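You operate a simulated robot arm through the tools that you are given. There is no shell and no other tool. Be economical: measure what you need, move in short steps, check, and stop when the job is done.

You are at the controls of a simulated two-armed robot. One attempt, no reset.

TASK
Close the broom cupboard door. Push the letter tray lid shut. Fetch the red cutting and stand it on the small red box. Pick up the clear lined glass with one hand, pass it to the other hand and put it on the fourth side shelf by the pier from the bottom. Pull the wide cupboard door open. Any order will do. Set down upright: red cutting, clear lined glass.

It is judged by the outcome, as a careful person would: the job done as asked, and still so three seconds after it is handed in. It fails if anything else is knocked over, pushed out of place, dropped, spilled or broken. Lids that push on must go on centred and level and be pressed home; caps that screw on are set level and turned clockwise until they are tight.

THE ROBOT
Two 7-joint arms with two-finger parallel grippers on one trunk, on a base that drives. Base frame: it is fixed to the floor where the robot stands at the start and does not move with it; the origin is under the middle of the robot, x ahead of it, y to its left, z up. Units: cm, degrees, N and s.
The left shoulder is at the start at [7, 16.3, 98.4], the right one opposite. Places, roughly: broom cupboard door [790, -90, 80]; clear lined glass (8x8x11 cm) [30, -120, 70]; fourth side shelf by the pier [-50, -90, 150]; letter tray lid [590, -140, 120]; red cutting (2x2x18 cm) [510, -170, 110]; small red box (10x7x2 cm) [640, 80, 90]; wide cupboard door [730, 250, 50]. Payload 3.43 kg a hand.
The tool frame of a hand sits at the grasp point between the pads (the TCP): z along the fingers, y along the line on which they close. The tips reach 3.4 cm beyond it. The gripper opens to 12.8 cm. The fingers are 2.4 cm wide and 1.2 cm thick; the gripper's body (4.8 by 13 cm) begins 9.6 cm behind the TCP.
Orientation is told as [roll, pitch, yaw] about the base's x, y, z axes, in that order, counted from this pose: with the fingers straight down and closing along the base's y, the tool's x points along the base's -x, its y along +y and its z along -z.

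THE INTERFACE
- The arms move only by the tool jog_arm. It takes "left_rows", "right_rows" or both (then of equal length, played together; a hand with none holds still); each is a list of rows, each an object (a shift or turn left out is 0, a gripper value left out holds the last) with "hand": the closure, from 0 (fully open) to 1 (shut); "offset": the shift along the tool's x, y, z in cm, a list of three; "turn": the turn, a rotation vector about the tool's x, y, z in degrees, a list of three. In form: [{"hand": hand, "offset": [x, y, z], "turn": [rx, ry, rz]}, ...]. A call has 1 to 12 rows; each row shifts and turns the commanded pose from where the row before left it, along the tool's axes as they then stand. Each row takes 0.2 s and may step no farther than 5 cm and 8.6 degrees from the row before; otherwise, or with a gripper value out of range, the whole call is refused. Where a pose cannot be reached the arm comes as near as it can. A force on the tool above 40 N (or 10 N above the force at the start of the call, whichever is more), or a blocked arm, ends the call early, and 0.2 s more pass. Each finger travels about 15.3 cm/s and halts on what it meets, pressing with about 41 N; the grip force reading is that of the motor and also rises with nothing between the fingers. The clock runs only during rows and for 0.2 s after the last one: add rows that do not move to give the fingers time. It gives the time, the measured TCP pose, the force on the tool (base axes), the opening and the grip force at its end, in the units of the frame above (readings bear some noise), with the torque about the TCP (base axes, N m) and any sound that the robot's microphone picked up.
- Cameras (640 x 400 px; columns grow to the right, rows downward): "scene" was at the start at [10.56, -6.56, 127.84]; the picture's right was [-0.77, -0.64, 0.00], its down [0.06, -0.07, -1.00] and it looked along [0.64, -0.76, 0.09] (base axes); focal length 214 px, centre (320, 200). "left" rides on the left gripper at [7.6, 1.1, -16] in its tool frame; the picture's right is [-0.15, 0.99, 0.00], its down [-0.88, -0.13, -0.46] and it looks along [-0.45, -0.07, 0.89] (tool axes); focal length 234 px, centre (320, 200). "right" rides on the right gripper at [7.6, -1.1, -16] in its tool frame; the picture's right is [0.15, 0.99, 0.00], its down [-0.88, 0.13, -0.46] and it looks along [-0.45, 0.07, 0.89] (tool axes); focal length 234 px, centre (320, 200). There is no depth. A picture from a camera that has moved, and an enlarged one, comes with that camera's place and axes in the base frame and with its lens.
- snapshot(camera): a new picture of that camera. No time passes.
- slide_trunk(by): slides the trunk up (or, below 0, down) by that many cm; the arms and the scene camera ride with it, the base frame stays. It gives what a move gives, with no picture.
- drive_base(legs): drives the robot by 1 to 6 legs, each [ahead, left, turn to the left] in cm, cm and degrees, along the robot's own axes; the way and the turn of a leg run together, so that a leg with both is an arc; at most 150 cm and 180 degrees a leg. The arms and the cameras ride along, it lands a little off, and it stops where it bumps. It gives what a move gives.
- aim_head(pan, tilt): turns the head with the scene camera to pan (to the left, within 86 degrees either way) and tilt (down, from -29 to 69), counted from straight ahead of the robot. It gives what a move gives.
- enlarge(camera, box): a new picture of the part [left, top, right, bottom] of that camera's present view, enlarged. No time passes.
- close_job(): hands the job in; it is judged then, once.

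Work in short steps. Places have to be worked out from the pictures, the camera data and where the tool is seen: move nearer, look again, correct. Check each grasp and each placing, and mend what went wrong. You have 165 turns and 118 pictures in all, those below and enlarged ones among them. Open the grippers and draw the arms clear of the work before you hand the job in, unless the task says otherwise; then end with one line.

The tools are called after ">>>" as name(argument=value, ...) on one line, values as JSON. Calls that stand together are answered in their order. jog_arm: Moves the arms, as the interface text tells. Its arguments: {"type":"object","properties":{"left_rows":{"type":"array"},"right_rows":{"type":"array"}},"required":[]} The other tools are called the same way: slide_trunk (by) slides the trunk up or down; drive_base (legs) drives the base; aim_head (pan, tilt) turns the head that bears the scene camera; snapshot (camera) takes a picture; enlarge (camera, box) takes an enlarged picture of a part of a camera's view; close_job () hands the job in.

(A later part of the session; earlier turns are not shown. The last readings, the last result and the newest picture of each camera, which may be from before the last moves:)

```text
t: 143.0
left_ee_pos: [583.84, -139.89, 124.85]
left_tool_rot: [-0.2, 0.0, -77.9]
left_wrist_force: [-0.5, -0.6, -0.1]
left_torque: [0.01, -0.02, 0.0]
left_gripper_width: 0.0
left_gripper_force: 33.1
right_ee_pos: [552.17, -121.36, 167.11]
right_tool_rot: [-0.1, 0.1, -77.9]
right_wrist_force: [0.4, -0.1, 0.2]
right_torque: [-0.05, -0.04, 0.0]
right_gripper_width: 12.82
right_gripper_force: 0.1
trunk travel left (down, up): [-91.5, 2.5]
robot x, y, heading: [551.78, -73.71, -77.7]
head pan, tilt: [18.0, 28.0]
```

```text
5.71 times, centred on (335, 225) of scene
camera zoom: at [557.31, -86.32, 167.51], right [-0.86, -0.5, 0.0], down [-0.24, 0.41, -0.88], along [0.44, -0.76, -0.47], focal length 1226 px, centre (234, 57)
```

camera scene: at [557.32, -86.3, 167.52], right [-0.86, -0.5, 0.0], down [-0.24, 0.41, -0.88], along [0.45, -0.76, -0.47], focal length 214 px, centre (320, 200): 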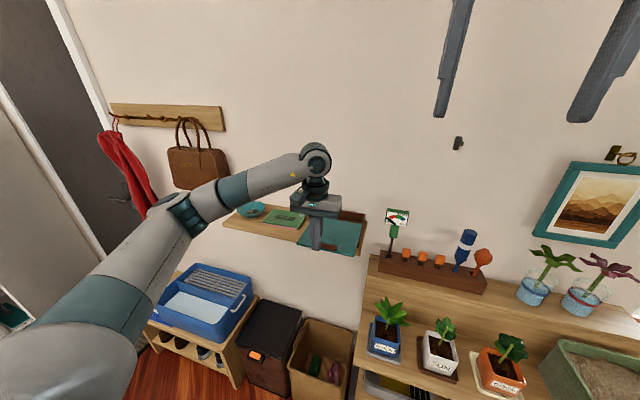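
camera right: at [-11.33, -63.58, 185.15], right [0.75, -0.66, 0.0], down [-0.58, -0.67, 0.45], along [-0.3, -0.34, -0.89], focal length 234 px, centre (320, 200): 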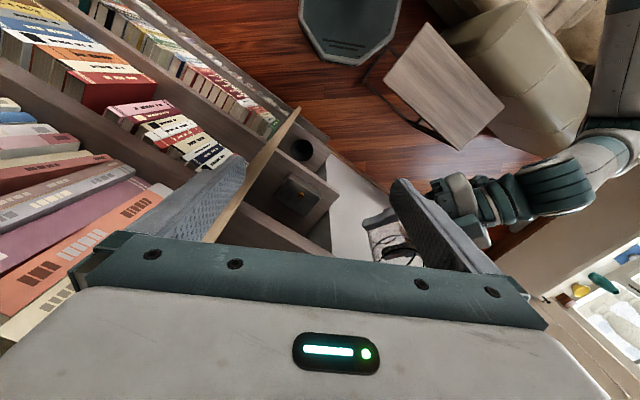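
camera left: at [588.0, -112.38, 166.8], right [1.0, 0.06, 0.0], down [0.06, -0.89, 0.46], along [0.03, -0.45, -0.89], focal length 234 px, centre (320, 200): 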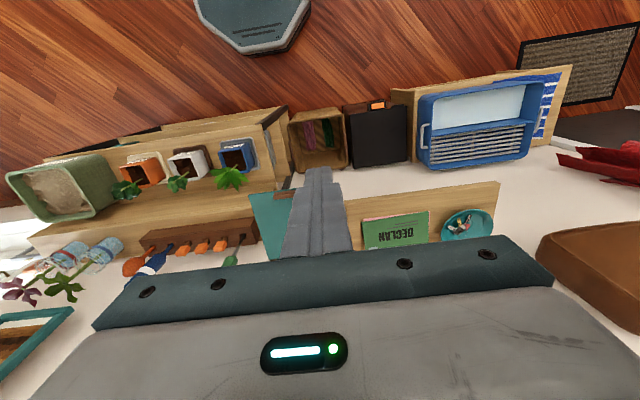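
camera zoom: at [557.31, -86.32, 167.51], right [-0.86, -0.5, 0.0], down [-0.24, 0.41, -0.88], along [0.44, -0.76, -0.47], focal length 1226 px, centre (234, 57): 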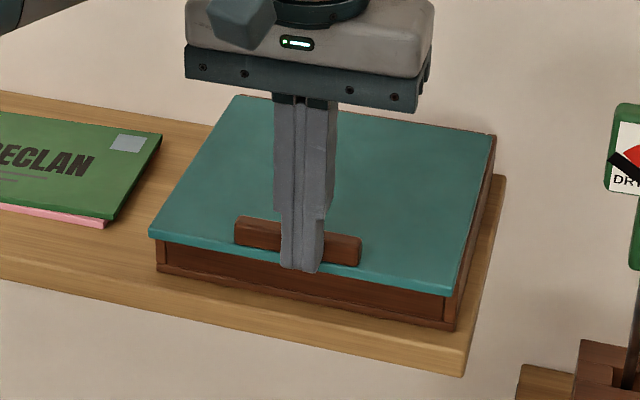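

About half a centimetre left at the front. Continue.

>>> jog_arm(left_rows=[{"offset": [-0.3, 0, 0]}, {}, {"offset": [-0.3, 0, 0]}, {}])

>>> jog_arm(left_rows=[{"offset": [-0.3, 0, 0]}, {}])

>>> enlarge(camera="scene", box=[290, 190, 380, 260])

```text
t: 144.0
left_ee_pos: [583.92, -140.54, 124.85]
left_tool_rot: [-0.3, 0.0, -77.9]
left_wrist_force: [-0.4, 0.3, 0.2]
left_torque: [0.04, 0.02, -0.02]
left_gripper_width: 0.0
left_gripper_force: 33.6
right_ee_pos: [552.23, -121.35, 167.04]
right_tool_rot: [-0.1, 0.1, -77.7]
right_wrist_force: [0.2, 0.0, -0.3]
right_torque: [-0.03, -0.01, 0.04]
right_gripper_width: 12.76
right_gripper_force: 0.0
trunk travel left (down, up): [-91.5, 2.5]
robot x, y, heading: [551.52, -73.27, -77.7]
head pan, tilt: [18.0, 28.0]
```

```text
t: 144.6
left_ee_pos: [584.13, -140.97, 124.96]
left_tool_rot: [-0.2, 0.0, -77.9]
left_wrist_force: [-1.3, 0.9, -0.9]
left_torque: [0.02, 0.06, -0.01]
left_gripper_width: 0.0
left_gripper_force: 32.6
right_ee_pos: [552.31, -121.23, 167.11]
right_tool_rot: [-0.1, 0.1, -77.8]
right_wrist_force: [-0.4, 0.3, 0.1]
right_torque: [-0.06, 0.0, 0.0]
right_gripper_width: 12.8
right_gripper_force: 0.0
trunk travel left (down, up): [-91.5, 2.5]
robot x, y, heading: [551.43, -73.13, -77.8]
head pan, tilt: [18.0, 28.0]
```

```text
5.71 times, centred on (335, 225) of scene
camera zoom: at [557.3, -86.33, 167.51], right [-0.86, -0.5, 0.0], down [-0.24, 0.41, -0.88], along [0.44, -0.76, -0.47], focal length 1226 px, centre (234, 57)
```

zoom: 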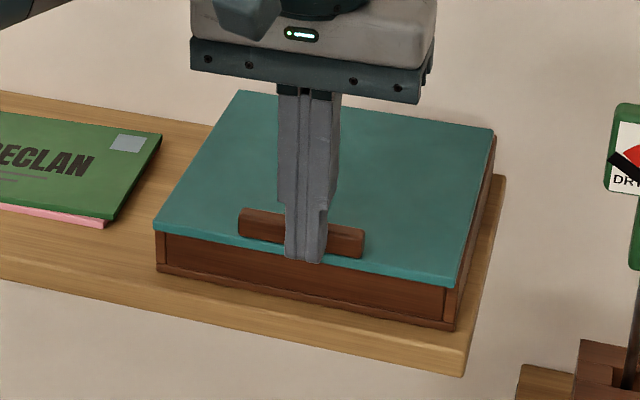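

Looks practically flush and the tray has not moved. One more gentle push to find the stop.

>>> jog_arm(left_rows=[{"offset": [-0.25, 0, 0]}, {}, {"offset": [-0.25, 0, 0]}, {}])

>>> enlarge(camera="scene", box=[290, 190, 380, 260])

```text
t: 145.6
left_ee_pos: [584.11, -141.36, 124.77]
left_tool_rot: [-0.2, 0.0, -77.9]
left_wrist_force: [0.3, 0.0, 0.2]
left_torque: [0.02, 0.0, 0.0]
left_gripper_width: 0.0
left_gripper_force: 33.0
right_ee_pos: [552.14, -121.31, 166.97]
right_tool_rot: [-0.1, 0.1, -77.7]
right_wrist_force: [0.6, -0.9, 0.0]
right_torque: [0.0, -0.01, 0.01]
right_gripper_width: 12.77
right_gripper_force: 0.1
trunk travel left (down, up): [-91.5, 2.5]
robot x, y, heading: [551.71, -73.95, -77.7]
head pan, tilt: [18.0, 28.0]
```

```text
5.71 times, centred on (335, 225) of scene
camera zoom: at [557.3, -86.33, 167.51], right [-0.86, -0.5, 0.0], down [-0.24, 0.41, -0.88], along [0.44, -0.76, -0.47], focal length 1226 px, centre (234, 57)
```

zoom: 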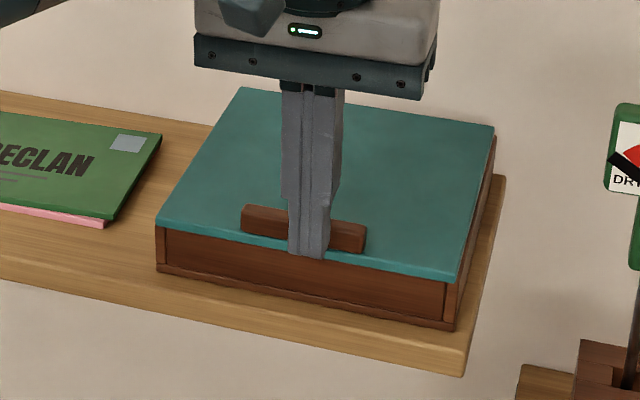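

Still sliding freely; continue gently until a stop is felt.

>>> jog_arm(left_rows=[{"offset": [-0.25, 0, 0]}, {}, {"offset": [-0.25, 0, 0]}, {}])

>>> enlarge(camera="scene", box=[290, 190, 380, 260])

```text
t: 146.6
left_ee_pos: [584.13, -141.56, 124.77]
left_tool_rot: [-0.1, 0.0, -77.9]
left_wrist_force: [-2.4, 13.2, -3.2]
left_torque: [0.35, 0.03, 0.03]
left_gripper_width: 0.0
left_gripper_force: 33.2
right_ee_pos: [552.08, -121.06, 167.18]
right_tool_rot: [-0.1, 0.0, -77.8]
right_wrist_force: [-0.1, 0.1, 0.7]
right_torque: [-0.02, 0.03, -0.01]
right_gripper_width: 12.79
right_gripper_force: 0.0
trunk travel left (down, up): [-91.5, 2.5]
robot x, y, heading: [551.24, -73.61, -77.6]
head pan, tilt: [18.0, 28.0]
```

```text
5.71 times, centred on (335, 225) of scene
camera zoom: at [557.27, -86.02, 167.53], right [-0.86, -0.5, 0.0], down [-0.24, 0.4, -0.88], along [0.45, -0.76, -0.47], focal length 1226 px, centre (234, 57)
```

zoom: 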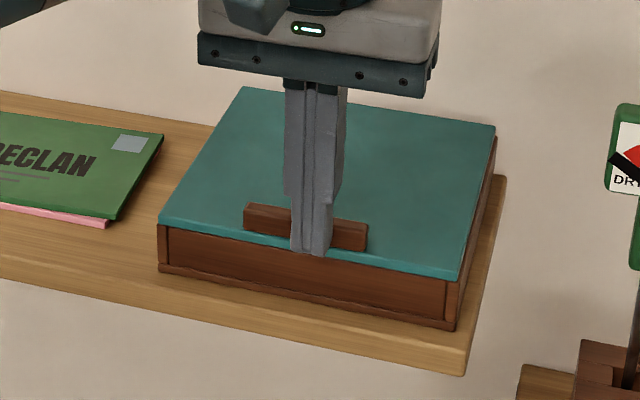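

A stop is felt (13 N) and the lid is flush: the tray is shut. Withdraw the left hand back and up, then drive sideways toward the jars.

>>> jog_arm(left_rows=[{"offset": [2, 0, 0]}, {"offset": [2, 0, -3]}, {"offset": [2, 0, -4]}, {"offset": [2, 0, -4]}, {"offset": [2, 0, -4]}, {"offset": [2, 0, -4]}, {"offset": [2, 0, -4]}, {"offset": [1, 0, -2]}, {"hand": 0}])

>>> enlarge(camera="scene", box=[270, 180, 390, 270])

>>> drive_base(legs=[[0, -50, 0]])

>>> aim_head(pan=-10, tilt=28)

>>> snapshot(camera="scene")

```text
t: 148.6
left_ee_pos: [581.58, -127.39, 150.02]
left_tool_rot: [-0.2, 0.1, -77.9]
left_wrist_force: [0.9, -0.1, -0.4]
left_torque: [0.0, 0.0, 0.0]
left_gripper_width: 11.58
left_gripper_force: 0.1
right_ee_pos: [552.31, -121.51, 167.17]
right_tool_rot: [-0.1, 0.2, -77.8]
right_wrist_force: [-0.6, 0.3, 0.7]
right_torque: [0.0, 0.0, -0.02]
right_gripper_width: 12.79
right_gripper_force: 0.0
trunk travel left (down, up): [-91.5, 2.5]
robot x, y, heading: [551.91, -73.75, -77.9]
head pan, tilt: [18.0, 28.0]
```

```text
4.44 times, centred on (330, 225) of scene
camera zoom: at [557.32, -86.41, 167.5], right [-0.86, -0.5, 0.0], down [-0.24, 0.41, -0.88], along [0.44, -0.76, -0.47], focal length 953 px, centre (276, 89)
```

zoom: 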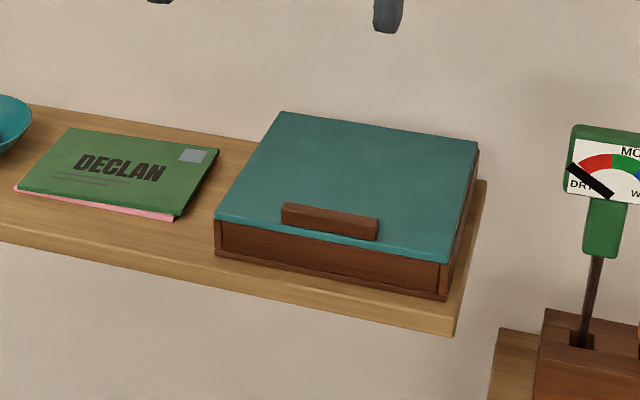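

```text
t: 151.5
left_ee_pos: [533.01, -137.9, 149.97]
left_tool_rot: [-0.3, 0.0, -78.0]
left_wrist_force: [-0.5, -0.8, -0.2]
left_torque: [0.01, 0.02, -0.03]
left_gripper_width: 12.8
left_gripper_force: 0.1
right_ee_pos: [503.66, -131.75, 167.09]
right_tool_rot: [-0.2, 0.1, -77.9]
right_wrist_force: [0.6, 0.1, -0.1]
right_torque: [0.01, 0.06, 0.02]
right_gripper_width: 12.77
right_gripper_force: 0.1
trunk travel left (down, up): [-91.5, 2.5]
robot x, y, heading: [502.61, -83.98, -77.6]
head pan, tilt: [18.0, 28.0]
```

```text
t: 152.5
left_ee_pos: [532.65, -137.92, 149.92]
left_tool_rot: [-0.2, -0.1, -78.0]
left_wrist_force: [0.9, 0.0, 0.2]
left_torque: [0.02, 0.0, 0.02]
left_gripper_width: 12.78
left_gripper_force: 0.1
right_ee_pos: [503.31, -131.91, 167.08]
right_tool_rot: [0.0, 0.1, -78.0]
right_wrist_force: [0.1, 0.0, -0.5]
right_torque: [0.04, -0.03, 0.05]
right_gripper_width: 12.79
right_gripper_force: 0.0
trunk travel left (down, up): [-91.5, 2.5]
robot x, y, heading: [503.13, -83.83, -78.1]
head pan, tilt: [-10.0, 28.0]
```

```text
60 pictures are left
camera scene: at [504.31, -98.09, 167.51], right [-1.0, -0.04, 0.0], down [-0.02, 0.47, -0.88], along [0.03, -0.88, -0.47], focal length 214 px, centre (320, 200)
```

scene: 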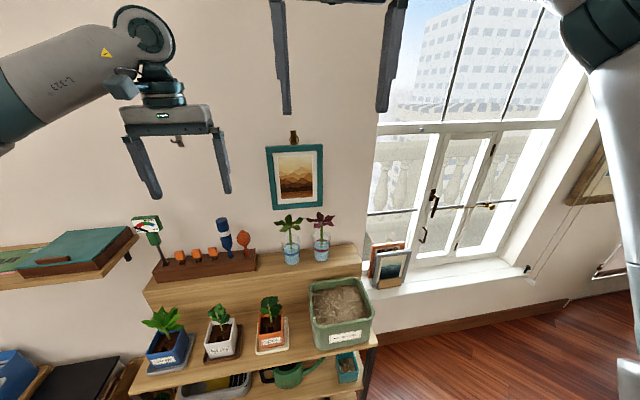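

Zoom on the two jars to measure the exposed stem.

>>> enlarge(camera="scene", box=[260, 195, 380, 285])

```text
4.44 times, centred on (320, 240) of scene
camera zoom: at [504.31, -98.09, 167.51], right [-1.0, -0.04, 0.0], down [-0.02, 0.47, -0.88], along [0.03, -0.88, -0.47], focal length 953 px, centre (320, 22)
```

zoom: 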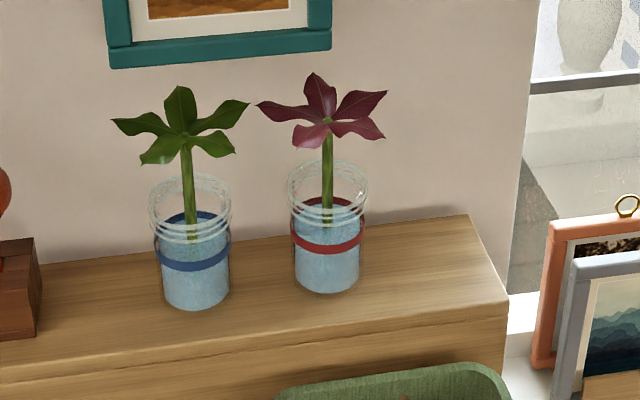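

Stem is exposed for ~7 cm above the rim. Bring the right hand forward and pitch it to near horizontal (still high), and draw the left hand back.

>>> jog_arm(right_rows=[{"offset": [-4.9, 0, 0]}, {"offset": [-4.9, 0, 0]}, {"offset": [-4.9, 0, 0]}, {"turn": [0, -8.5, 0]}, {"turn": [0, -8.5, 0]}, {"turn": [0, -8.5, 0]}, {"turn": [0, -8.5, 0]}, {"turn": [0, -8.5, 0]}, {"turn": [0, -8.5, 0]}, {"turn": [0, -8.5, 0]}, {"turn": [0, -8.5, 0]}, {"turn": [0, -8.5, 0]}], left_rows=[{"offset": [4, 2, 0]}, {"offset": [4, 2, 0]}, {"offset": [4, 2, 0]}, {}, {}, {}, {}, {}, {}, {}, {}, {}])

```text
t: 155.1
left_ee_pos: [535.82, -125.08, 150.24]
left_tool_rot: [-0.2, -0.1, -78.0]
left_wrist_force: [0.5, -0.8, 1.0]
left_torque: [-0.01, 0.04, 0.0]
left_gripper_width: 12.79
left_gripper_force: 0.1
right_ee_pos: [506.54, -146.4, 166.95]
right_tool_rot: [0.2, -76.5, -78.1]
right_wrist_force: [-0.6, -0.4, 0.8]
right_torque: [-0.02, 0.03, -0.04]
right_gripper_width: 12.8
right_gripper_force: 0.1
trunk travel left (down, up): [-91.5, 2.5]
robot x, y, heading: [502.96, -84.32, -78.1]
head pan, tilt: [-10.0, 28.0]
```

Lower the trunk 40 cm so the hand comes to stem height range, and look with the right wrist camera.

>>> slide_trunk(by=-40)

>>> jog_arm(right_rows=[{"hand": 0.45}, {}, {}])

>>> snapshot(camera="right")

>>> snapshot(camera="scene")

```text
t: 158.9
left_ee_pos: [535.95, -125.1, 110.31]
left_tool_rot: [-0.3, 0.1, -78.1]
left_wrist_force: [-0.4, 0.9, 1.2]
left_torque: [0.0, 0.02, 0.06]
left_gripper_width: 12.81
left_gripper_force: 0.1
right_ee_pos: [506.57, -146.29, 127.04]
right_tool_rot: [-0.3, -76.4, -77.7]
right_wrist_force: [0.1, -0.1, 0.3]
right_torque: [0.02, -0.01, 0.03]
right_gripper_width: 12.82
right_gripper_force: 0.0
trunk travel left (down, up): [-51.5, 42.5]
robot x, y, heading: [502.69, -84.03, -77.9]
head pan, tilt: [-10.0, 28.0]
```

```text
t: 159.7
left_ee_pos: [536.02, -124.97, 110.28]
left_tool_rot: [-0.1, 0.0, -78.0]
left_wrist_force: [-0.3, 0.7, -0.2]
left_torque: [0.05, 0.02, 0.01]
left_gripper_width: 12.79
left_gripper_force: 0.2
right_ee_pos: [506.57, -146.13, 127.01]
right_tool_rot: [-0.3, -76.4, -77.5]
right_wrist_force: [-0.1, 0.6, 0.4]
right_torque: [-0.02, -0.01, 0.02]
right_gripper_width: 7.02
right_gripper_force: 0.0
trunk travel left (down, up): [-51.5, 42.5]
robot x, y, heading: [502.93, -84.02, -77.8]
head pan, tilt: [-10.0, 28.0]
```

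```text
58 pictures are left
camera right: at [501.92, -129.43, 123.55], right [0.96, 0.24, -0.14], down [0.08, 0.26, 0.96], along [0.27, -0.94, 0.23], focal length 234 px, centre (320, 200)
```

right: 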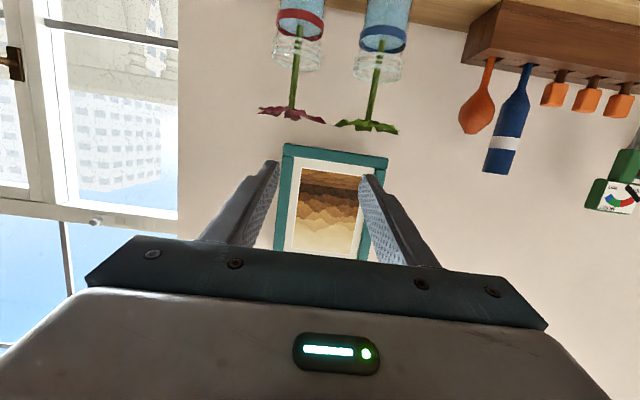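

```text
57 pictures are left
camera scene: at [504.4, -98.06, 127.51], right [-1.0, -0.04, 0.0], down [-0.02, 0.47, -0.88], along [0.03, -0.88, -0.47], focal length 214 px, centre (320, 200)
```

scene: 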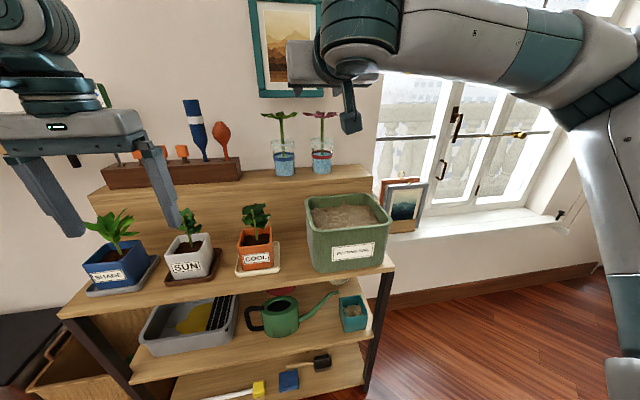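

Stereo from two trunk heights: jar rim z≈111.5, leaf node z≈118.7, stem at about (506.6,-170.5). Flatten the hand further, shift 5 cm right and lower it to z≈114.6.

>>> jog_arm(right_rows=[{"turn": [0, -8.5, 0]}, {"offset": [3, -1.3, 0.27]}, {"offset": [3, -1.3, 0.27]}, {"offset": [3, -1.3, 0.27]}, {"offset": [3.3, -1.3, 0.27]}, {}])

>>> drive_base(legs=[[12, 0, 0]])

>>> snapshot(camera="right")

>>> snapshot(camera="scene")

```text
t: 161.1
left_ee_pos: [536.07, -124.97, 110.22]
left_tool_rot: [-0.2, 0.0, -78.0]
left_wrist_force: [0.6, -0.5, 0.0]
left_torque: [0.0, -0.02, -0.02]
left_gripper_width: 12.8
left_gripper_force: 0.1
right_ee_pos: [501.48, -147.28, 114.77]
right_tool_rot: [-1.0, -84.9, -76.9]
right_wrist_force: [0.2, -0.3, 0.2]
right_torque: [0.01, 0.04, -0.02]
right_gripper_width: 7.03
right_gripper_force: 0.0
trunk travel left (down, up): [-51.5, 42.5]
robot x, y, heading: [503.22, -84.21, -78.0]
head pan, tilt: [-10.0, 28.0]
```

```text
t: 162.3
left_ee_pos: [538.41, -136.58, 110.17]
left_tool_rot: [-0.2, 0.1, -77.9]
left_wrist_force: [-0.6, 0.0, -0.7]
left_torque: [0.04, -0.03, 0.0]
left_gripper_width: 12.8
left_gripper_force: 0.0
right_ee_pos: [503.97, -158.77, 114.69]
right_tool_rot: [-0.7, -84.7, -77.1]
right_wrist_force: [0.2, 0.2, 0.0]
right_torque: [0.0, 0.02, -0.01]
right_gripper_width: 7.03
right_gripper_force: 0.2
trunk travel left (down, up): [-51.5, 42.5]
robot x, y, heading: [505.79, -95.56, -78.0]
head pan, tilt: [-10.0, 28.0]
```

```text
56 pictures are left
camera right: at [499.52, -142.74, 108.69], right [0.96, 0.22, -0.15], down [0.05, 0.39, 0.92], along [0.26, -0.89, 0.37], focal length 234 px, centre (320, 200)
```

right: 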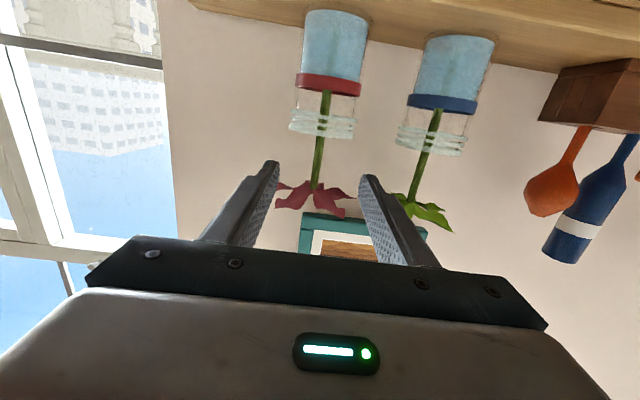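

```text
55 pictures are left
camera scene: at [506.9, -109.61, 127.5], right [-1.0, -0.04, 0.0], down [-0.02, 0.47, -0.88], along [0.03, -0.88, -0.47], focal length 214 px, centre (320, 200)
```

scene: 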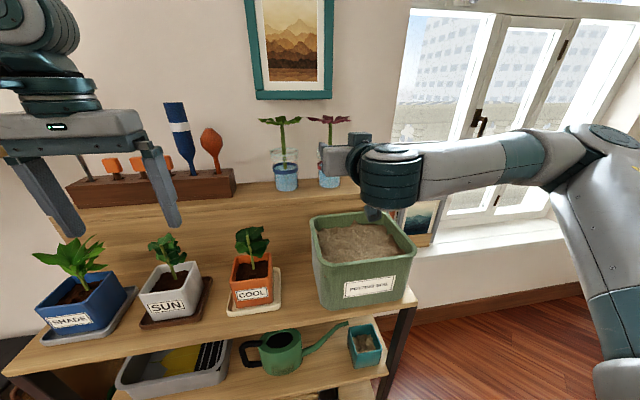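

Stem is centred between the fingers; fingers will pass above the rim (112) and below the leaves (118.6). Advance 12 cm.

>>> jog_arm(right_rows=[{"offset": [-0.27, 0, 2.98]}, {"offset": [-0.27, 0, 2.98]}, {"offset": [-0.27, 0.1, 2.98]}, {"offset": [-0.27, 0.1, 2.98]}, {}])

>>> snapshot(camera="right")

>>> enlarge(camera="scene", box=[250, 90, 400, 200])

```text
t: 163.5
left_ee_pos: [538.46, -136.38, 110.33]
left_tool_rot: [-0.3, 0.0, -77.9]
left_wrist_force: [-0.2, 0.0, 0.0]
left_torque: [0.0, 0.01, -0.03]
left_gripper_width: 12.81
left_gripper_force: 0.2
right_ee_pos: [507.06, -170.33, 114.73]
right_tool_rot: [-1.0, -84.9, -77.0]
right_wrist_force: [0.5, -0.7, 0.0]
right_torque: [0.0, 0.0, 0.02]
right_gripper_width: 7.05
right_gripper_force: 0.0
trunk travel left (down, up): [-51.5, 42.5]
robot x, y, heading: [505.35, -95.47, -77.9]
head pan, tilt: [-10.0, 28.0]
```

```text
54 pictures are left
camera right: at [502.35, -154.28, 108.77], right [0.96, 0.22, -0.15], down [0.05, 0.4, 0.92], along [0.26, -0.89, 0.37], focal length 234 px, centre (320, 200)
```

right: 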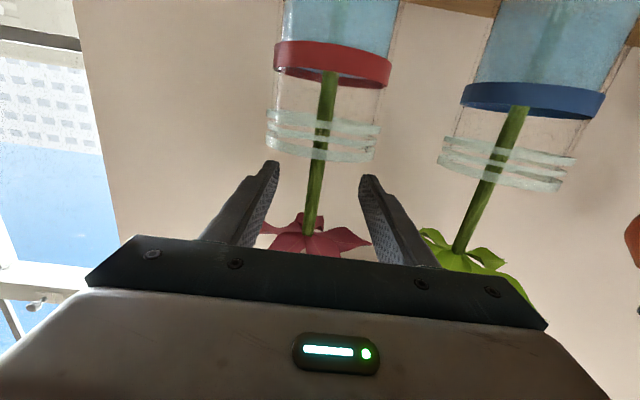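

```text
3.64 times, centred on (325, 145) of scene
camera zoom: at [506.87, -109.49, 127.52], right [-1.0, -0.04, 0.0], down [-0.02, 0.47, -0.88], along [0.03, -0.88, -0.47], focal length 780 px, centre (302, 400)
```

zoom: 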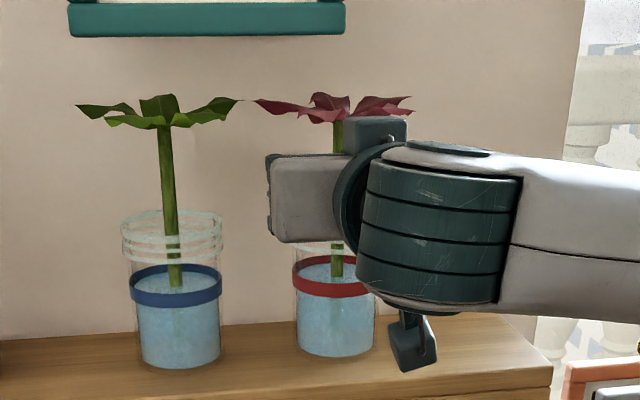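

Stem is at the TCP (depth -171). Close on it.

>>> jog_arm(right_rows=[{"offset": [0, 0, 0.6], "hand": 0.7}, {"hand": 0.85}, {"hand": 1}, {}, {}, {}])

```text
t: 164.9
left_ee_pos: [538.49, -136.42, 110.23]
left_tool_rot: [-0.2, 0.0, -78.0]
left_wrist_force: [0.2, -0.5, 0.7]
left_torque: [-0.03, 0.02, -0.01]
left_gripper_width: 12.78
left_gripper_force: 0.1
right_ee_pos: [507.03, -170.91, 114.67]
right_tool_rot: [-0.8, -85.0, -77.1]
right_wrist_force: [1.1, 0.2, 1.4]
right_torque: [0.05, -0.09, -0.03]
right_gripper_width: 1.04
right_gripper_force: 12.1
trunk travel left (down, up): [-51.5, 42.5]
robot x, y, heading: [505.56, -95.91, -78.1]
head pan, tilt: [-10.0, 28.0]
```

Gripping ~1 cm stem. Lift straight up using the trunk, 18 cm, and check.

>>> slide_trunk(by=18)

>>> snapshot(camera="right")

>>> snapshot(camera="scene")

```text
t: 166.2
left_ee_pos: [538.21, -136.51, 122.68]
left_tool_rot: [-0.2, 0.0, -78.0]
left_wrist_force: [-0.3, -0.8, -1.0]
left_torque: [-0.03, 0.04, -0.01]
left_gripper_width: 12.77
left_gripper_force: 0.1
right_ee_pos: [506.46, -171.29, 125.57]
right_tool_rot: [-3.5, -83.0, -74.8]
right_wrist_force: [-3.1, 1.0, -10.0]
right_torque: [0.26, 0.06, -0.04]
right_gripper_width: 0.94
right_gripper_force: 12.1
trunk travel left (down, up): [-63.9, 30.1]
robot x, y, heading: [505.61, -95.68, -77.4]
head pan, tilt: [-10.0, 28.0]
stopped: the force on the tool passed its limit (the readings are from after the stop); the commanded pose is now the measured one
```

```text
52 pictures are left
camera right: at [502.04, -154.98, 120.12], right [0.96, 0.22, -0.15], down [0.06, 0.37, 0.93], along [0.26, -0.91, 0.34], focal length 234 px, centre (320, 200)
```

right: 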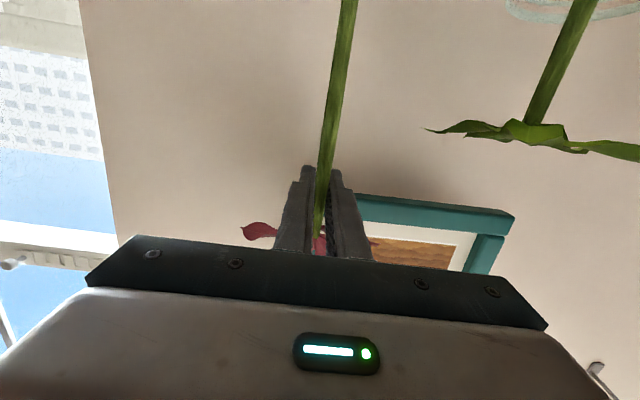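

```text
51 pictures are left
camera scene: at [506.7, -109.6, 140.02], right [-1.0, -0.04, 0.0], down [-0.02, 0.47, -0.88], along [0.03, -0.88, -0.47], focal length 214 px, centre (320, 200)
```

scene: 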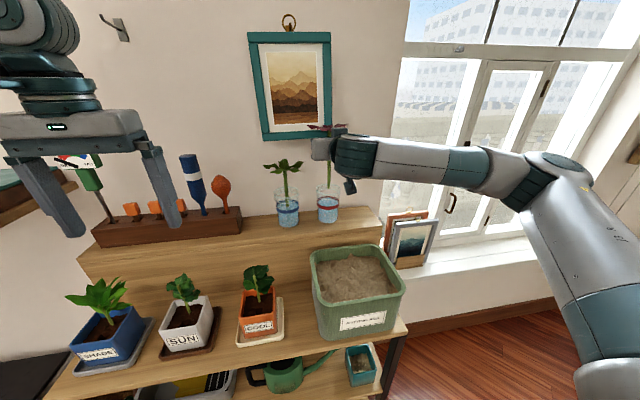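

Lift stopped by a force, perhaps leaves against the picture frame. Zoom to see whether the stem is out of the jar.

>>> enlarge(camera="scene", box=[250, 110, 390, 240])

```text
3.08 times, centred on (320, 175) of scene
camera zoom: at [506.7, -109.6, 140.02], right [-1.0, -0.04, 0.0], down [-0.02, 0.47, -0.88], along [0.03, -0.88, -0.47], focal length 660 px, centre (320, 277)
```

zoom: 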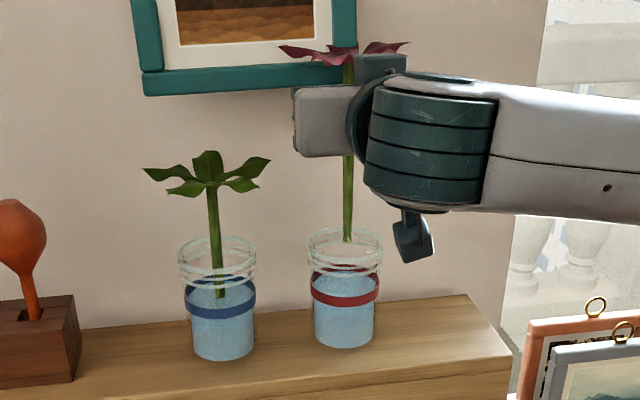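

The stem's foot is just at the rim; leaves are likely under the frame. Ease back 2 cm (inside the rim's width), then up 5.

>>> jog_arm(right_rows=[{"offset": [0.12, 0, -1]}, {"offset": [0.12, 0, -1]}, {"offset": [-1, 0, -0.12]}, {"offset": [-1, 0, -0.12]}, {"offset": [-1, 0, -0.3]}, {"offset": [-1, 0, -0.3]}, {"offset": [-1, 0, -0.5]}, {}])

>>> enlarge(camera="scene", box=[250, 90, 390, 220])

```text
t: 167.2
left_ee_pos: [538.2, -136.48, 122.61]
left_tool_rot: [-0.2, 0.2, -78.1]
left_wrist_force: [-0.3, 1.4, 0.5]
left_torque: [-0.02, 0.02, 0.03]
left_gripper_width: 12.79
left_gripper_force: 0.0
right_ee_pos: [505.67, -169.4, 126.14]
right_tool_rot: [-4.9, -81.8, -73.9]
right_wrist_force: [-4.6, 0.7, -14.6]
right_torque: [0.47, 0.14, -0.17]
right_gripper_width: 0.94
right_gripper_force: 12.0
trunk travel left (down, up): [-63.9, 30.1]
robot x, y, heading: [505.27, -95.32, -77.9]
head pan, tilt: [-10.0, 28.0]
stopped in row 4 (right hand): the force on the tool passed its limit (the readings are from after the stop); the commanded pose is now the measured one
```

```text
3.08 times, centred on (320, 155) of scene
camera zoom: at [506.79, -109.53, 139.98], right [-1.0, -0.04, 0.0], down [-0.02, 0.47, -0.88], along [0.03, -0.88, -0.47], focal length 660 px, centre (320, 338)
```

zoom: 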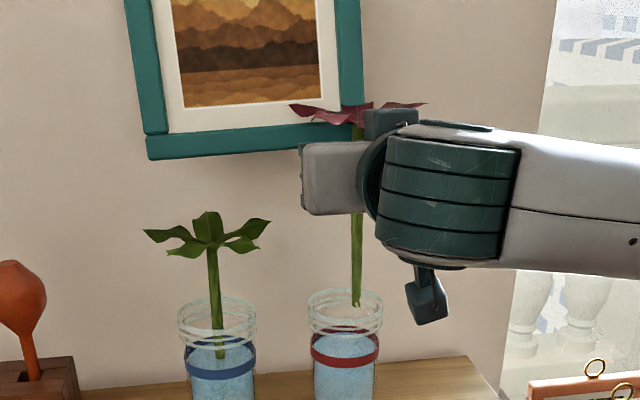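

The reaction point is beyond the fingertips: rear leaf is under the frame. Lower slightly, lean the cutting's top back toward me (pivoting about its foot), then lift.

>>> jog_arm(right_rows=[{"offset": [0.8, 0, 0.1]}, {"offset": [0.2, 0, -1.5], "turn": [0, -6, 0]}, {"offset": [0.15, 0, -1.5], "turn": [0, -6, 0]}, {}, {"offset": [-1, 0, 0]}, {"offset": [-1, 0, 0]}, {}])

>>> enlarge(camera="scene", box=[250, 90, 390, 220])

```text
t: 168.5
left_ee_pos: [538.41, -136.58, 122.67]
left_tool_rot: [-0.2, 0.0, -78.2]
left_wrist_force: [0.2, 0.0, 0.1]
left_torque: [-0.02, 0.01, 0.02]
left_gripper_width: 12.8
left_gripper_force: 0.0
right_ee_pos: [506.19, -167.49, 125.81]
right_tool_rot: [-36.7, -88.4, -41.5]
right_wrist_force: [-5.0, 1.7, -11.5]
right_torque: [0.4, -0.05, -0.21]
right_gripper_width: 1.08
right_gripper_force: 12.3
right hand out of reach, approached as far as the arm can: row 3
trunk travel left (down, up): [-63.9, 30.1]
robot x, y, heading: [505.42, -95.43, -78.2]
head pan, tilt: [-10.0, 28.0]
stopped in row 6 (right hand): the force on the tool passed its limit (the readings are from after the stop); the commanded pose is now the measured one
```

```text
3.08 times, centred on (320, 155) of scene
camera zoom: at [506.78, -109.52, 139.99], right [-1.0, -0.04, 0.0], down [-0.02, 0.47, -0.88], along [0.03, -0.88, -0.47], focal length 660 px, centre (320, 338)
```

zoom: 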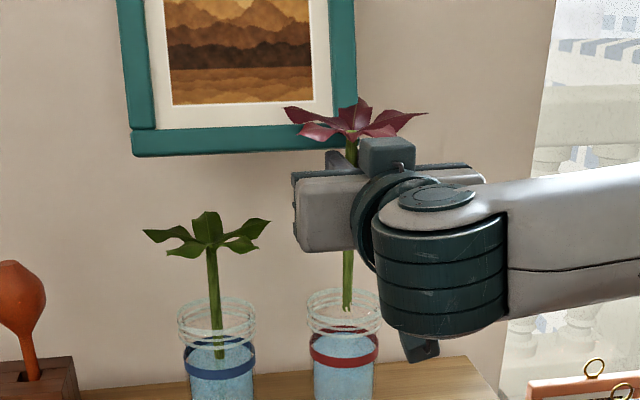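

The frame's lower edge hangs right over the fingertips (wall is at y≈-174 here) and I have nudged it. Lower 1.2 cm to free it, and pull back 2.6 cm within the jar mouth.

>>> jog_arm(right_rows=[{"offset": [0.6, 0, 0]}, {"offset": [0.6, 0, 0]}, {"offset": [0, 0, -1.3]}, {"offset": [0, 0, -1.3]}, {}])

>>> enlarge(camera="scene", box=[220, 20, 400, 220])

```text
t: 169.7
left_ee_pos: [538.29, -136.66, 122.71]
left_tool_rot: [-0.1, -0.1, -78.1]
left_wrist_force: [0.6, -1.0, -0.3]
left_torque: [-0.02, -0.04, -0.02]
left_gripper_width: 12.82
left_gripper_force: 0.1
right_ee_pos: [505.86, -164.91, 124.98]
right_tool_rot: [-43.7, -88.6, -34.4]
right_wrist_force: [0.1, -0.5, -1.1]
right_torque: [-0.04, -0.03, 0.03]
right_gripper_width: 1.01
right_gripper_force: 12.2
trunk travel left (down, up): [-63.9, 30.1]
robot x, y, heading: [505.11, -95.66, -78.2]
head pan, tilt: [-10.0, 28.0]
```

```text
2.00 times, centred on (310, 120) of scene
camera zoom: at [506.8, -109.57, 139.95], right [-1.0, -0.04, 0.0], down [-0.02, 0.47, -0.88], along [0.03, -0.88, -0.47], focal length 429 px, centre (340, 360)
```

zoom: 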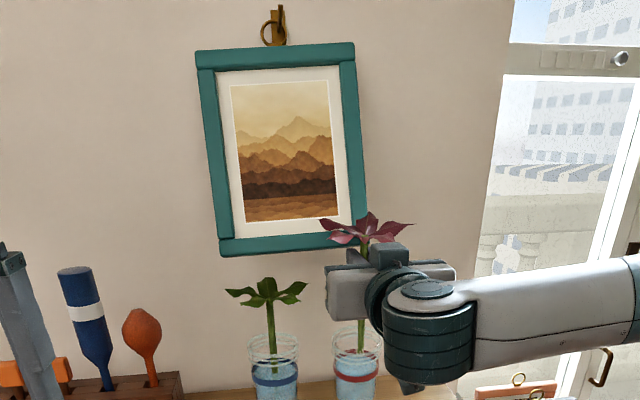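

The frame seems back in its hanging place, and the hand is now clear of it. Lift with the trunk 6 cm.

>>> slide_trunk(by=6)

>>> enlarge(camera="scene", box=[230, 60, 390, 220])

```text
t: 170.3
left_ee_pos: [538.09, -136.51, 125.89]
left_tool_rot: [-0.1, -0.1, -78.2]
left_wrist_force: [0.7, 0.1, 0.4]
left_torque: [-0.04, 0.0, -0.03]
left_gripper_width: 12.8
left_gripper_force: 0.0
right_ee_pos: [505.28, -164.86, 126.98]
right_tool_rot: [-27.5, -87.4, -51.0]
right_wrist_force: [-4.7, 2.3, -8.2]
right_torque: [0.23, 0.07, -0.08]
right_gripper_width: 1.06
right_gripper_force: 11.8
trunk travel left (down, up): [-66.9, 27.1]
robot x, y, heading: [505.35, -95.36, -78.3]
head pan, tilt: [-10.0, 28.0]
stopped: the force on the tool passed its limit (the readings are from after the stop); the commanded pose is now the measured one
```

```text
2.50 times, centred on (310, 140) of scene
camera zoom: at [506.6, -109.43, 143.04], right [-1.0, -0.03, 0.0], down [-0.01, 0.47, -0.88], along [0.03, -0.88, -0.47], focal length 536 px, centre (345, 350)
```

zoom: 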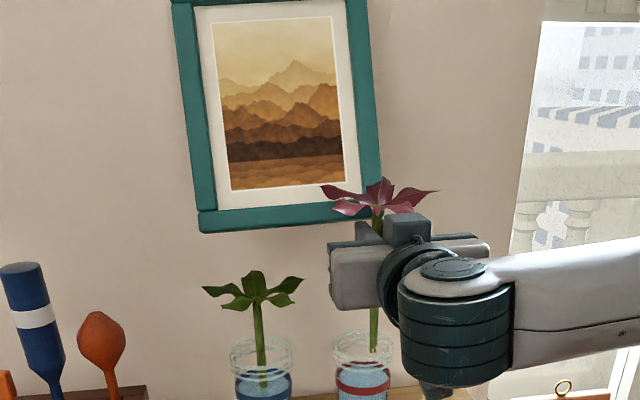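

The reaction now points to a leaf against the frame's lower right corner; the foot should already be above the rim. Verify with the wrist camera before pulling back.

>>> snapshot(camera="right")

```text
45 pictures are left
camera right: at [500.89, -149.09, 120.16], right [0.96, 0.2, -0.17], down [0.06, 0.44, 0.9], along [0.26, -0.87, 0.41], focal length 234 px, centre (320, 200)
```

right: 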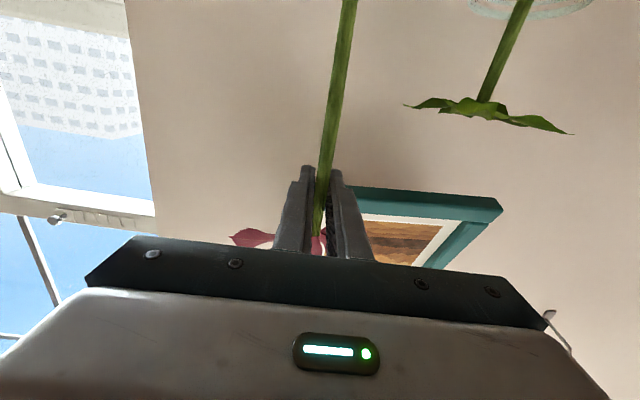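

Geometry says the stem is vertical with its foot in front of and above the jar rim, while a leaf props the frame's right corner. Pull straight back 10 cm at this height.

>>> jog_arm(right_rows=[{"offset": [0, 0, -1]}, {"offset": [0, 0, -1.5]}, {"offset": [0, 0, -2]}, {"offset": [0, 0, -2]}, {"offset": [0, 0, -2]}, {}])

>>> snapshot(camera="scene")

```text
t: 171.7
left_ee_pos: [538.31, -136.65, 125.87]
left_tool_rot: [-0.2, 0.0, -78.2]
left_wrist_force: [0.4, -0.1, 0.2]
left_torque: [0.02, 0.0, -0.03]
left_gripper_width: 12.84
left_gripper_force: 0.1
right_ee_pos: [503.9, -156.65, 127.35]
right_tool_rot: [-29.0, -87.5, -49.4]
right_wrist_force: [1.2, -1.1, -0.5]
right_torque: [0.01, 0.02, 0.0]
right_gripper_width: 1.03
right_gripper_force: 12.2
trunk travel left (down, up): [-66.9, 27.1]
robot x, y, heading: [505.24, -95.49, -78.1]
head pan, tilt: [-10.0, 28.0]
```

```text
44 pictures are left
camera scene: at [506.77, -109.54, 142.96], right [-1.0, -0.03, 0.0], down [-0.02, 0.47, -0.88], along [0.03, -0.88, -0.47], focal length 214 px, centre (320, 200)
```

scene: 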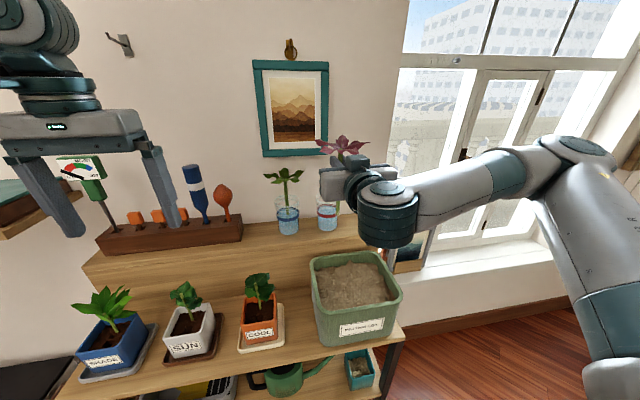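

Cutting is out, both jars upright and the frame is back in its place. Back away from the shelf and turn toward the bar counter.

>>> drive_base(legs=[[-60, 0, 0], [0, 0, 78]])

>>> aim_head(pan=12, tilt=20)

>>> snapshot(camera="scene")

```text
t: 178.5
left_ee_pos: [539.33, -11.94, 125.73]
left_tool_rot: [-0.2, 0.0, 1.8]
left_wrist_force: [0.1, -0.1, 0.0]
left_torque: [0.01, -0.01, -0.02]
left_gripper_width: 12.79
left_gripper_force: 0.1
right_ee_pos: [553.13, -49.22, 127.29]
right_tool_rot: [-29.5, -87.5, 31.1]
right_wrist_force: [1.2, 0.0, -0.5]
right_torque: [-0.01, -0.04, 0.0]
right_gripper_width: 1.02
right_gripper_force: 11.8
trunk travel left (down, up): [-66.9, 27.1]
robot x, y, heading: [493.45, -37.36, 2.1]
head pan, tilt: [-10.0, 28.0]
```

```text
t: 179.4
left_ee_pos: [539.27, -11.93, 125.66]
left_tool_rot: [-0.2, 0.0, 2.0]
left_wrist_force: [-0.1, 0.0, -0.5]
left_torque: [0.02, -0.04, 0.01]
left_gripper_width: 12.8
left_gripper_force: 0.0
right_ee_pos: [553.23, -49.17, 127.23]
right_tool_rot: [-29.3, -87.4, 31.0]
right_wrist_force: [0.0, 0.5, -0.3]
right_torque: [0.02, 0.02, 0.0]
right_gripper_width: 1.01
right_gripper_force: 12.0
trunk travel left (down, up): [-66.9, 27.1]
robot x, y, heading: [493.22, -36.83, 2.3]
head pan, tilt: [12.0, 20.0]
```

```text
43 pictures are left
camera scene: at [507.3, -34.58, 144.25], right [0.24, -0.97, 0.0], down [-0.33, -0.08, -0.94], along [0.91, 0.23, -0.34], focal length 214 px, centre (320, 200)
```

scene: 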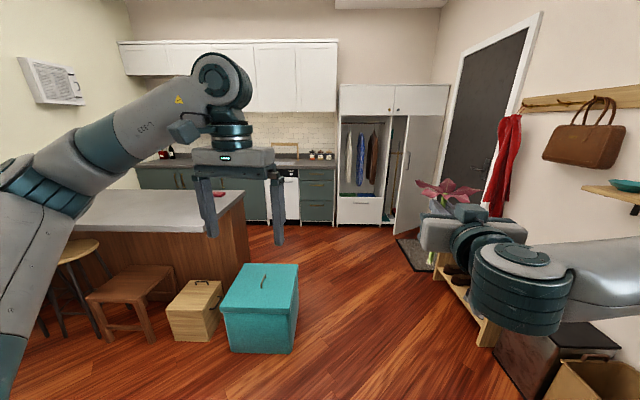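

Red box lies on the bar's far right corner, ≈(645,84); the teal chest stands in front of the bar end. I'll drive past the chest along y≈-37 and turn left to face it.

>>> drive_base(legs=[[0, 0, -2.3], [100, 0, 0], [72, 0, 0], [0, 0, 108]])

>>> aim_head(pan=0, tilt=30)

>>> snapshot(camera="scene")

```text
t: 192.9
left_ee_pos: [623.42, -4.02, 125.64]
left_tool_rot: [-0.2, 0.0, 108.0]
left_wrist_force: [0.3, -0.6, -0.1]
left_torque: [0.01, -0.02, 0.02]
left_gripper_width: 12.79
left_gripper_force: 0.1
right_ee_pos: [655.41, 19.44, 127.33]
right_tool_rot: [-29.5, -87.5, 137.2]
right_wrist_force: [-0.3, 0.2, 0.6]
right_torque: [-0.02, -0.01, 0.01]
right_gripper_width: 1.03
right_gripper_force: 11.9
trunk travel left (down, up): [-66.9, 27.1]
robot x, y, heading: [660.42, -41.25, 108.0]
head pan, tilt: [12.0, 20.0]
```

```text
t: 193.6
left_ee_pos: [623.31, -4.12, 125.57]
left_tool_rot: [-0.3, -0.1, 108.1]
left_wrist_force: [0.1, -0.5, 0.4]
left_torque: [0.0, 0.02, 0.01]
left_gripper_width: 12.82
left_gripper_force: 0.1
right_ee_pos: [655.36, 19.48, 127.35]
right_tool_rot: [-29.3, -87.5, 137.1]
right_wrist_force: [0.9, -0.8, -0.5]
right_torque: [0.02, 0.02, 0.01]
right_gripper_width: 1.06
right_gripper_force: 12.7
trunk travel left (down, up): [-66.9, 27.1]
robot x, y, heading: [660.5, -41.23, 108.2]
head pan, tilt: [0.0, 30.0]
```

```text
42 pictures are left
camera scene: at [655.89, -27.76, 142.65], right [0.95, 0.31, 0.0], down [0.16, -0.47, -0.87], along [-0.27, 0.82, -0.5], focal length 214 px, centre (320, 200)
```

scene: 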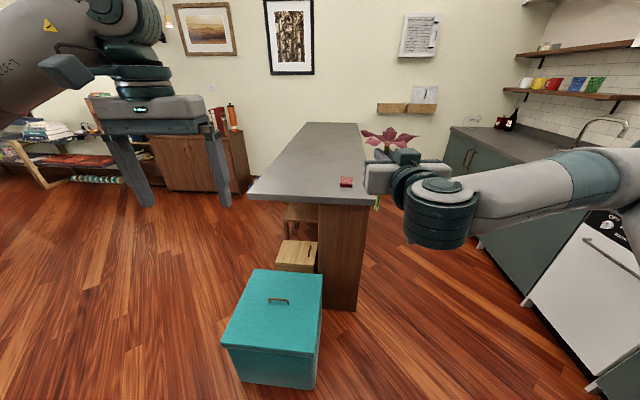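

The box sits near the bar's end. Zoom on it to see its top.

>>> enlarge(camera="scene", box=[310, 155, 390, 215])

```text
6.67 times, centred on (350, 185) of scene
camera zoom: at [655.89, -27.76, 142.65], right [0.95, 0.31, 0.0], down [0.16, -0.47, -0.87], along [-0.27, 0.82, -0.5], focal length 1430 px, centre (120, 300)
```

zoom: 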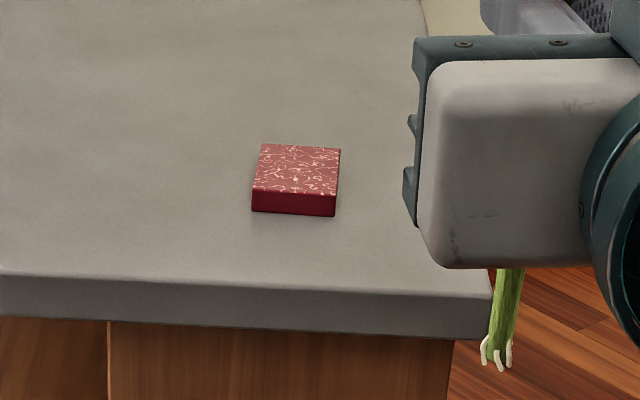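

The box is 7×10×2 with flat top ≈(636.4,77.6,93.4); the cutting has a rooted foot ~13.6 cm below the TCP. The chest blocks a straight approach, so I move ahead and right, then turn left 16°.

>>> drive_base(legs=[[0, -25, 0], [40, 0, 0], [0, 0, 16]])

>>> snapshot(camera="scene")

```text
t: 198.5
left_ee_pos: [626.07, 30.46, 125.76]
left_tool_rot: [-0.2, -0.1, 124.1]
left_wrist_force: [0.3, 0.3, 0.0]
left_torque: [0.01, -0.03, 0.03]
left_gripper_width: 12.82
left_gripper_force: 0.1
right_ee_pos: [650.23, 62.0, 127.3]
right_tool_rot: [-29.3, -87.5, 153.1]
right_wrist_force: [0.5, 0.3, -0.9]
right_torque: [0.01, -0.03, 0.01]
right_gripper_width: 1.05
right_gripper_force: 12.2
trunk travel left (down, up): [-66.9, 27.1]
robot x, y, heading: [672.0, 5.3, 124.1]
head pan, tilt: [0.0, 30.0]
```

```text
40 pictures are left
camera scene: at [663.99, 16.86, 142.65], right [0.83, 0.56, 0.0], down [0.28, -0.41, -0.87], along [-0.49, 0.72, -0.5], focal length 214 px, centre (320, 200)
```

scene: 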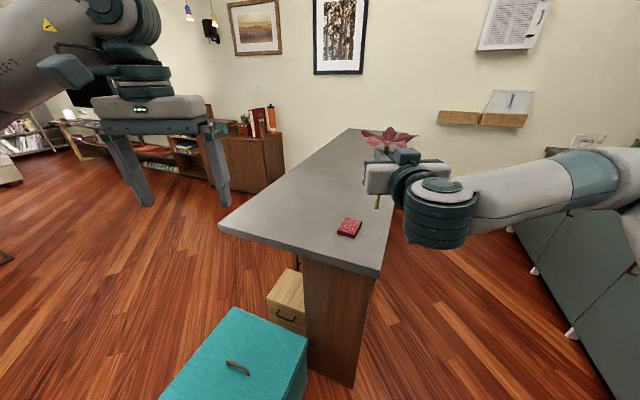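

Refined box centre ≈(635.8,78.4), top ≈93.0. Extend the right hand 21.7 cm ahead and 2.7 left, and lower the trunk 16 cm.

>>> jog_arm(right_rows=[{"offset": [0, 0.45, 3.6]}, {"offset": [0, 0.45, 3.6]}, {"offset": [0, 0.45, 3.6]}, {"offset": [0, 0.45, 3.6]}, {"offset": [0, 0.45, 3.6]}, {"offset": [0, 0.45, 3.6]}, {}])

>>> slide_trunk(by=-16)

>>> enlarge(camera="scene", box=[280, 100, 440, 220])

```text
t: 200.1
left_ee_pos: [626.15, 30.54, 125.83]
left_tool_rot: [-0.3, -0.1, 124.0]
left_wrist_force: [-0.3, -0.4, -0.1]
left_torque: [-0.01, 0.02, 0.0]
left_gripper_width: 12.79
left_gripper_force: 0.1
right_ee_pos: [636.13, 78.28, 126.42]
right_tool_rot: [-29.0, -87.7, 152.9]
right_wrist_force: [0.5, -0.1, 0.1]
right_torque: [-0.01, -0.01, 0.04]
right_gripper_width: 1.04
right_gripper_force: 12.1
trunk travel left (down, up): [-66.9, 27.1]
robot x, y, heading: [671.95, 5.15, 124.2]
head pan, tilt: [0.0, 30.0]
```

```text
t: 201.9
left_ee_pos: [626.11, 30.43, 109.82]
left_tool_rot: [-0.1, 0.1, 124.1]
left_wrist_force: [0.3, -0.4, 0.1]
left_torque: [0.0, 0.01, -0.03]
left_gripper_width: 12.81
left_gripper_force: 0.0
right_ee_pos: [636.06, 78.3, 110.35]
right_tool_rot: [-29.4, -87.6, 153.2]
right_wrist_force: [-0.6, 0.1, -1.0]
right_torque: [0.01, 0.01, -0.01]
right_gripper_width: 1.04
right_gripper_force: 11.7
trunk travel left (down, up): [-50.9, 43.1]
robot x, y, heading: [671.76, 4.99, 124.3]
head pan, tilt: [0.0, 30.0]
```

```text
3.33 times, centred on (360, 160) of scene
camera zoom: at [663.97, 16.85, 126.66], right [0.83, 0.56, 0.0], down [0.28, -0.41, -0.87], along [-0.49, 0.72, -0.5], focal length 715 px, centre (187, 333)
```

zoom: 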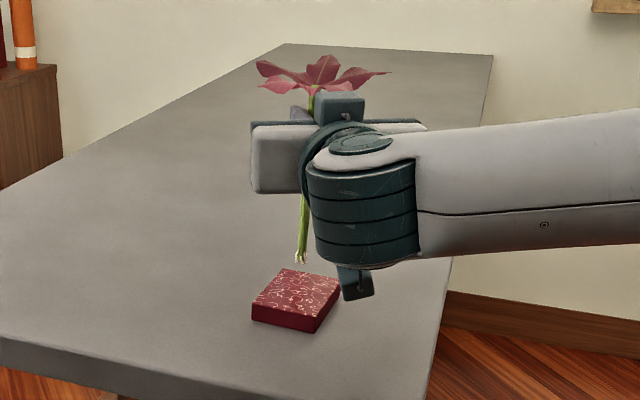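

Foot is ~0.8 cm ahead of the TCP, i.e. the top leans back ~3°, matching the hand's pitch change since the grasp. I pitch the right hand 3° back down, and bring the left wrist camera round for a side view.

>>> jog_arm(right_rows=[{"turn": [0, 3, 0]}, {}, {}, {}, {}, {}, {}, {}, {}, {}, {}, {}], left_rows=[{"offset": [0, 2, -1], "turn": [0, 0, 8.5]}, {"offset": [0, 2, -1], "turn": [0, 0, 8.5]}, {"offset": [0, 2, -1], "turn": [0, 0, 8.5]}, {"offset": [0, 2, -1], "turn": [0, 0, 8.5]}, {"turn": [0, 0, 8.5]}, {"turn": [0, -8.5, 0]}, {"turn": [0, -8.5, 0]}, {"turn": [0, -8.5, 0]}, {"turn": [0, -8.5, 0]}, {"turn": [0, -8.5, 0]}, {"turn": [0, -8.5, 0]}, {"turn": [0, -8.5, 0]}])

>>> snapshot(camera="left")

```text
t: 204.5
left_ee_pos: [618.82, 27.52, 113.78]
left_tool_rot: [-0.3, -59.8, 81.8]
left_wrist_force: [0.0, 0.8, 0.3]
left_torque: [-0.02, -0.02, 0.0]
left_gripper_width: 12.81
left_gripper_force: 0.1
right_ee_pos: [635.99, 78.13, 110.37]
right_tool_rot: [-13.8, -84.7, 137.7]
right_wrist_force: [-0.8, -0.1, 0.0]
right_torque: [0.0, 0.02, 0.01]
right_gripper_width: 1.03
right_gripper_force: 12.2
trunk travel left (down, up): [-50.9, 43.1]
robot x, y, heading: [672.06, 4.99, 124.4]
head pan, tilt: [0.0, 30.0]
```

```text
38 pictures are left
camera left: at [615.09, 10.14, 115.4], right [-0.97, 0.22, 0.12], down [0.13, 0.03, 0.99], along [0.21, 0.98, -0.06], focal length 234 px, centre (320, 200)
```

left: 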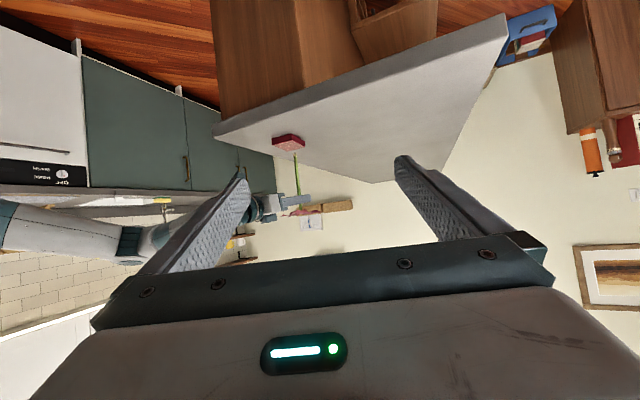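

>>> enlarge(camera="left", box=[260, 125, 340, 220])

```text
4.21 times, centred on (300, 172) of left
camera zoom: at [615.09, 10.14, 115.4], right [-0.97, 0.22, 0.12], down [0.13, 0.03, 0.99], along [0.21, 0.98, -0.06], focal length 986 px, centre (404, 316)
```

zoom: 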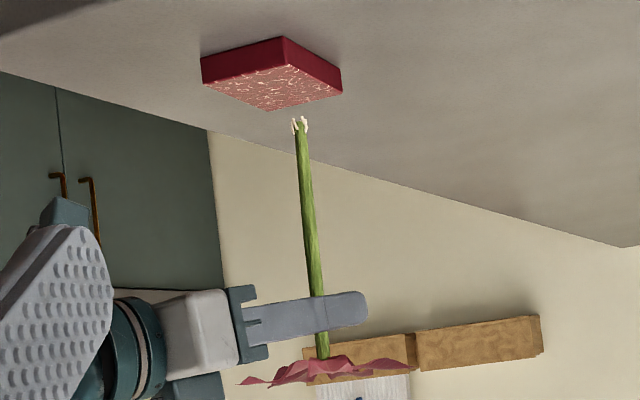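

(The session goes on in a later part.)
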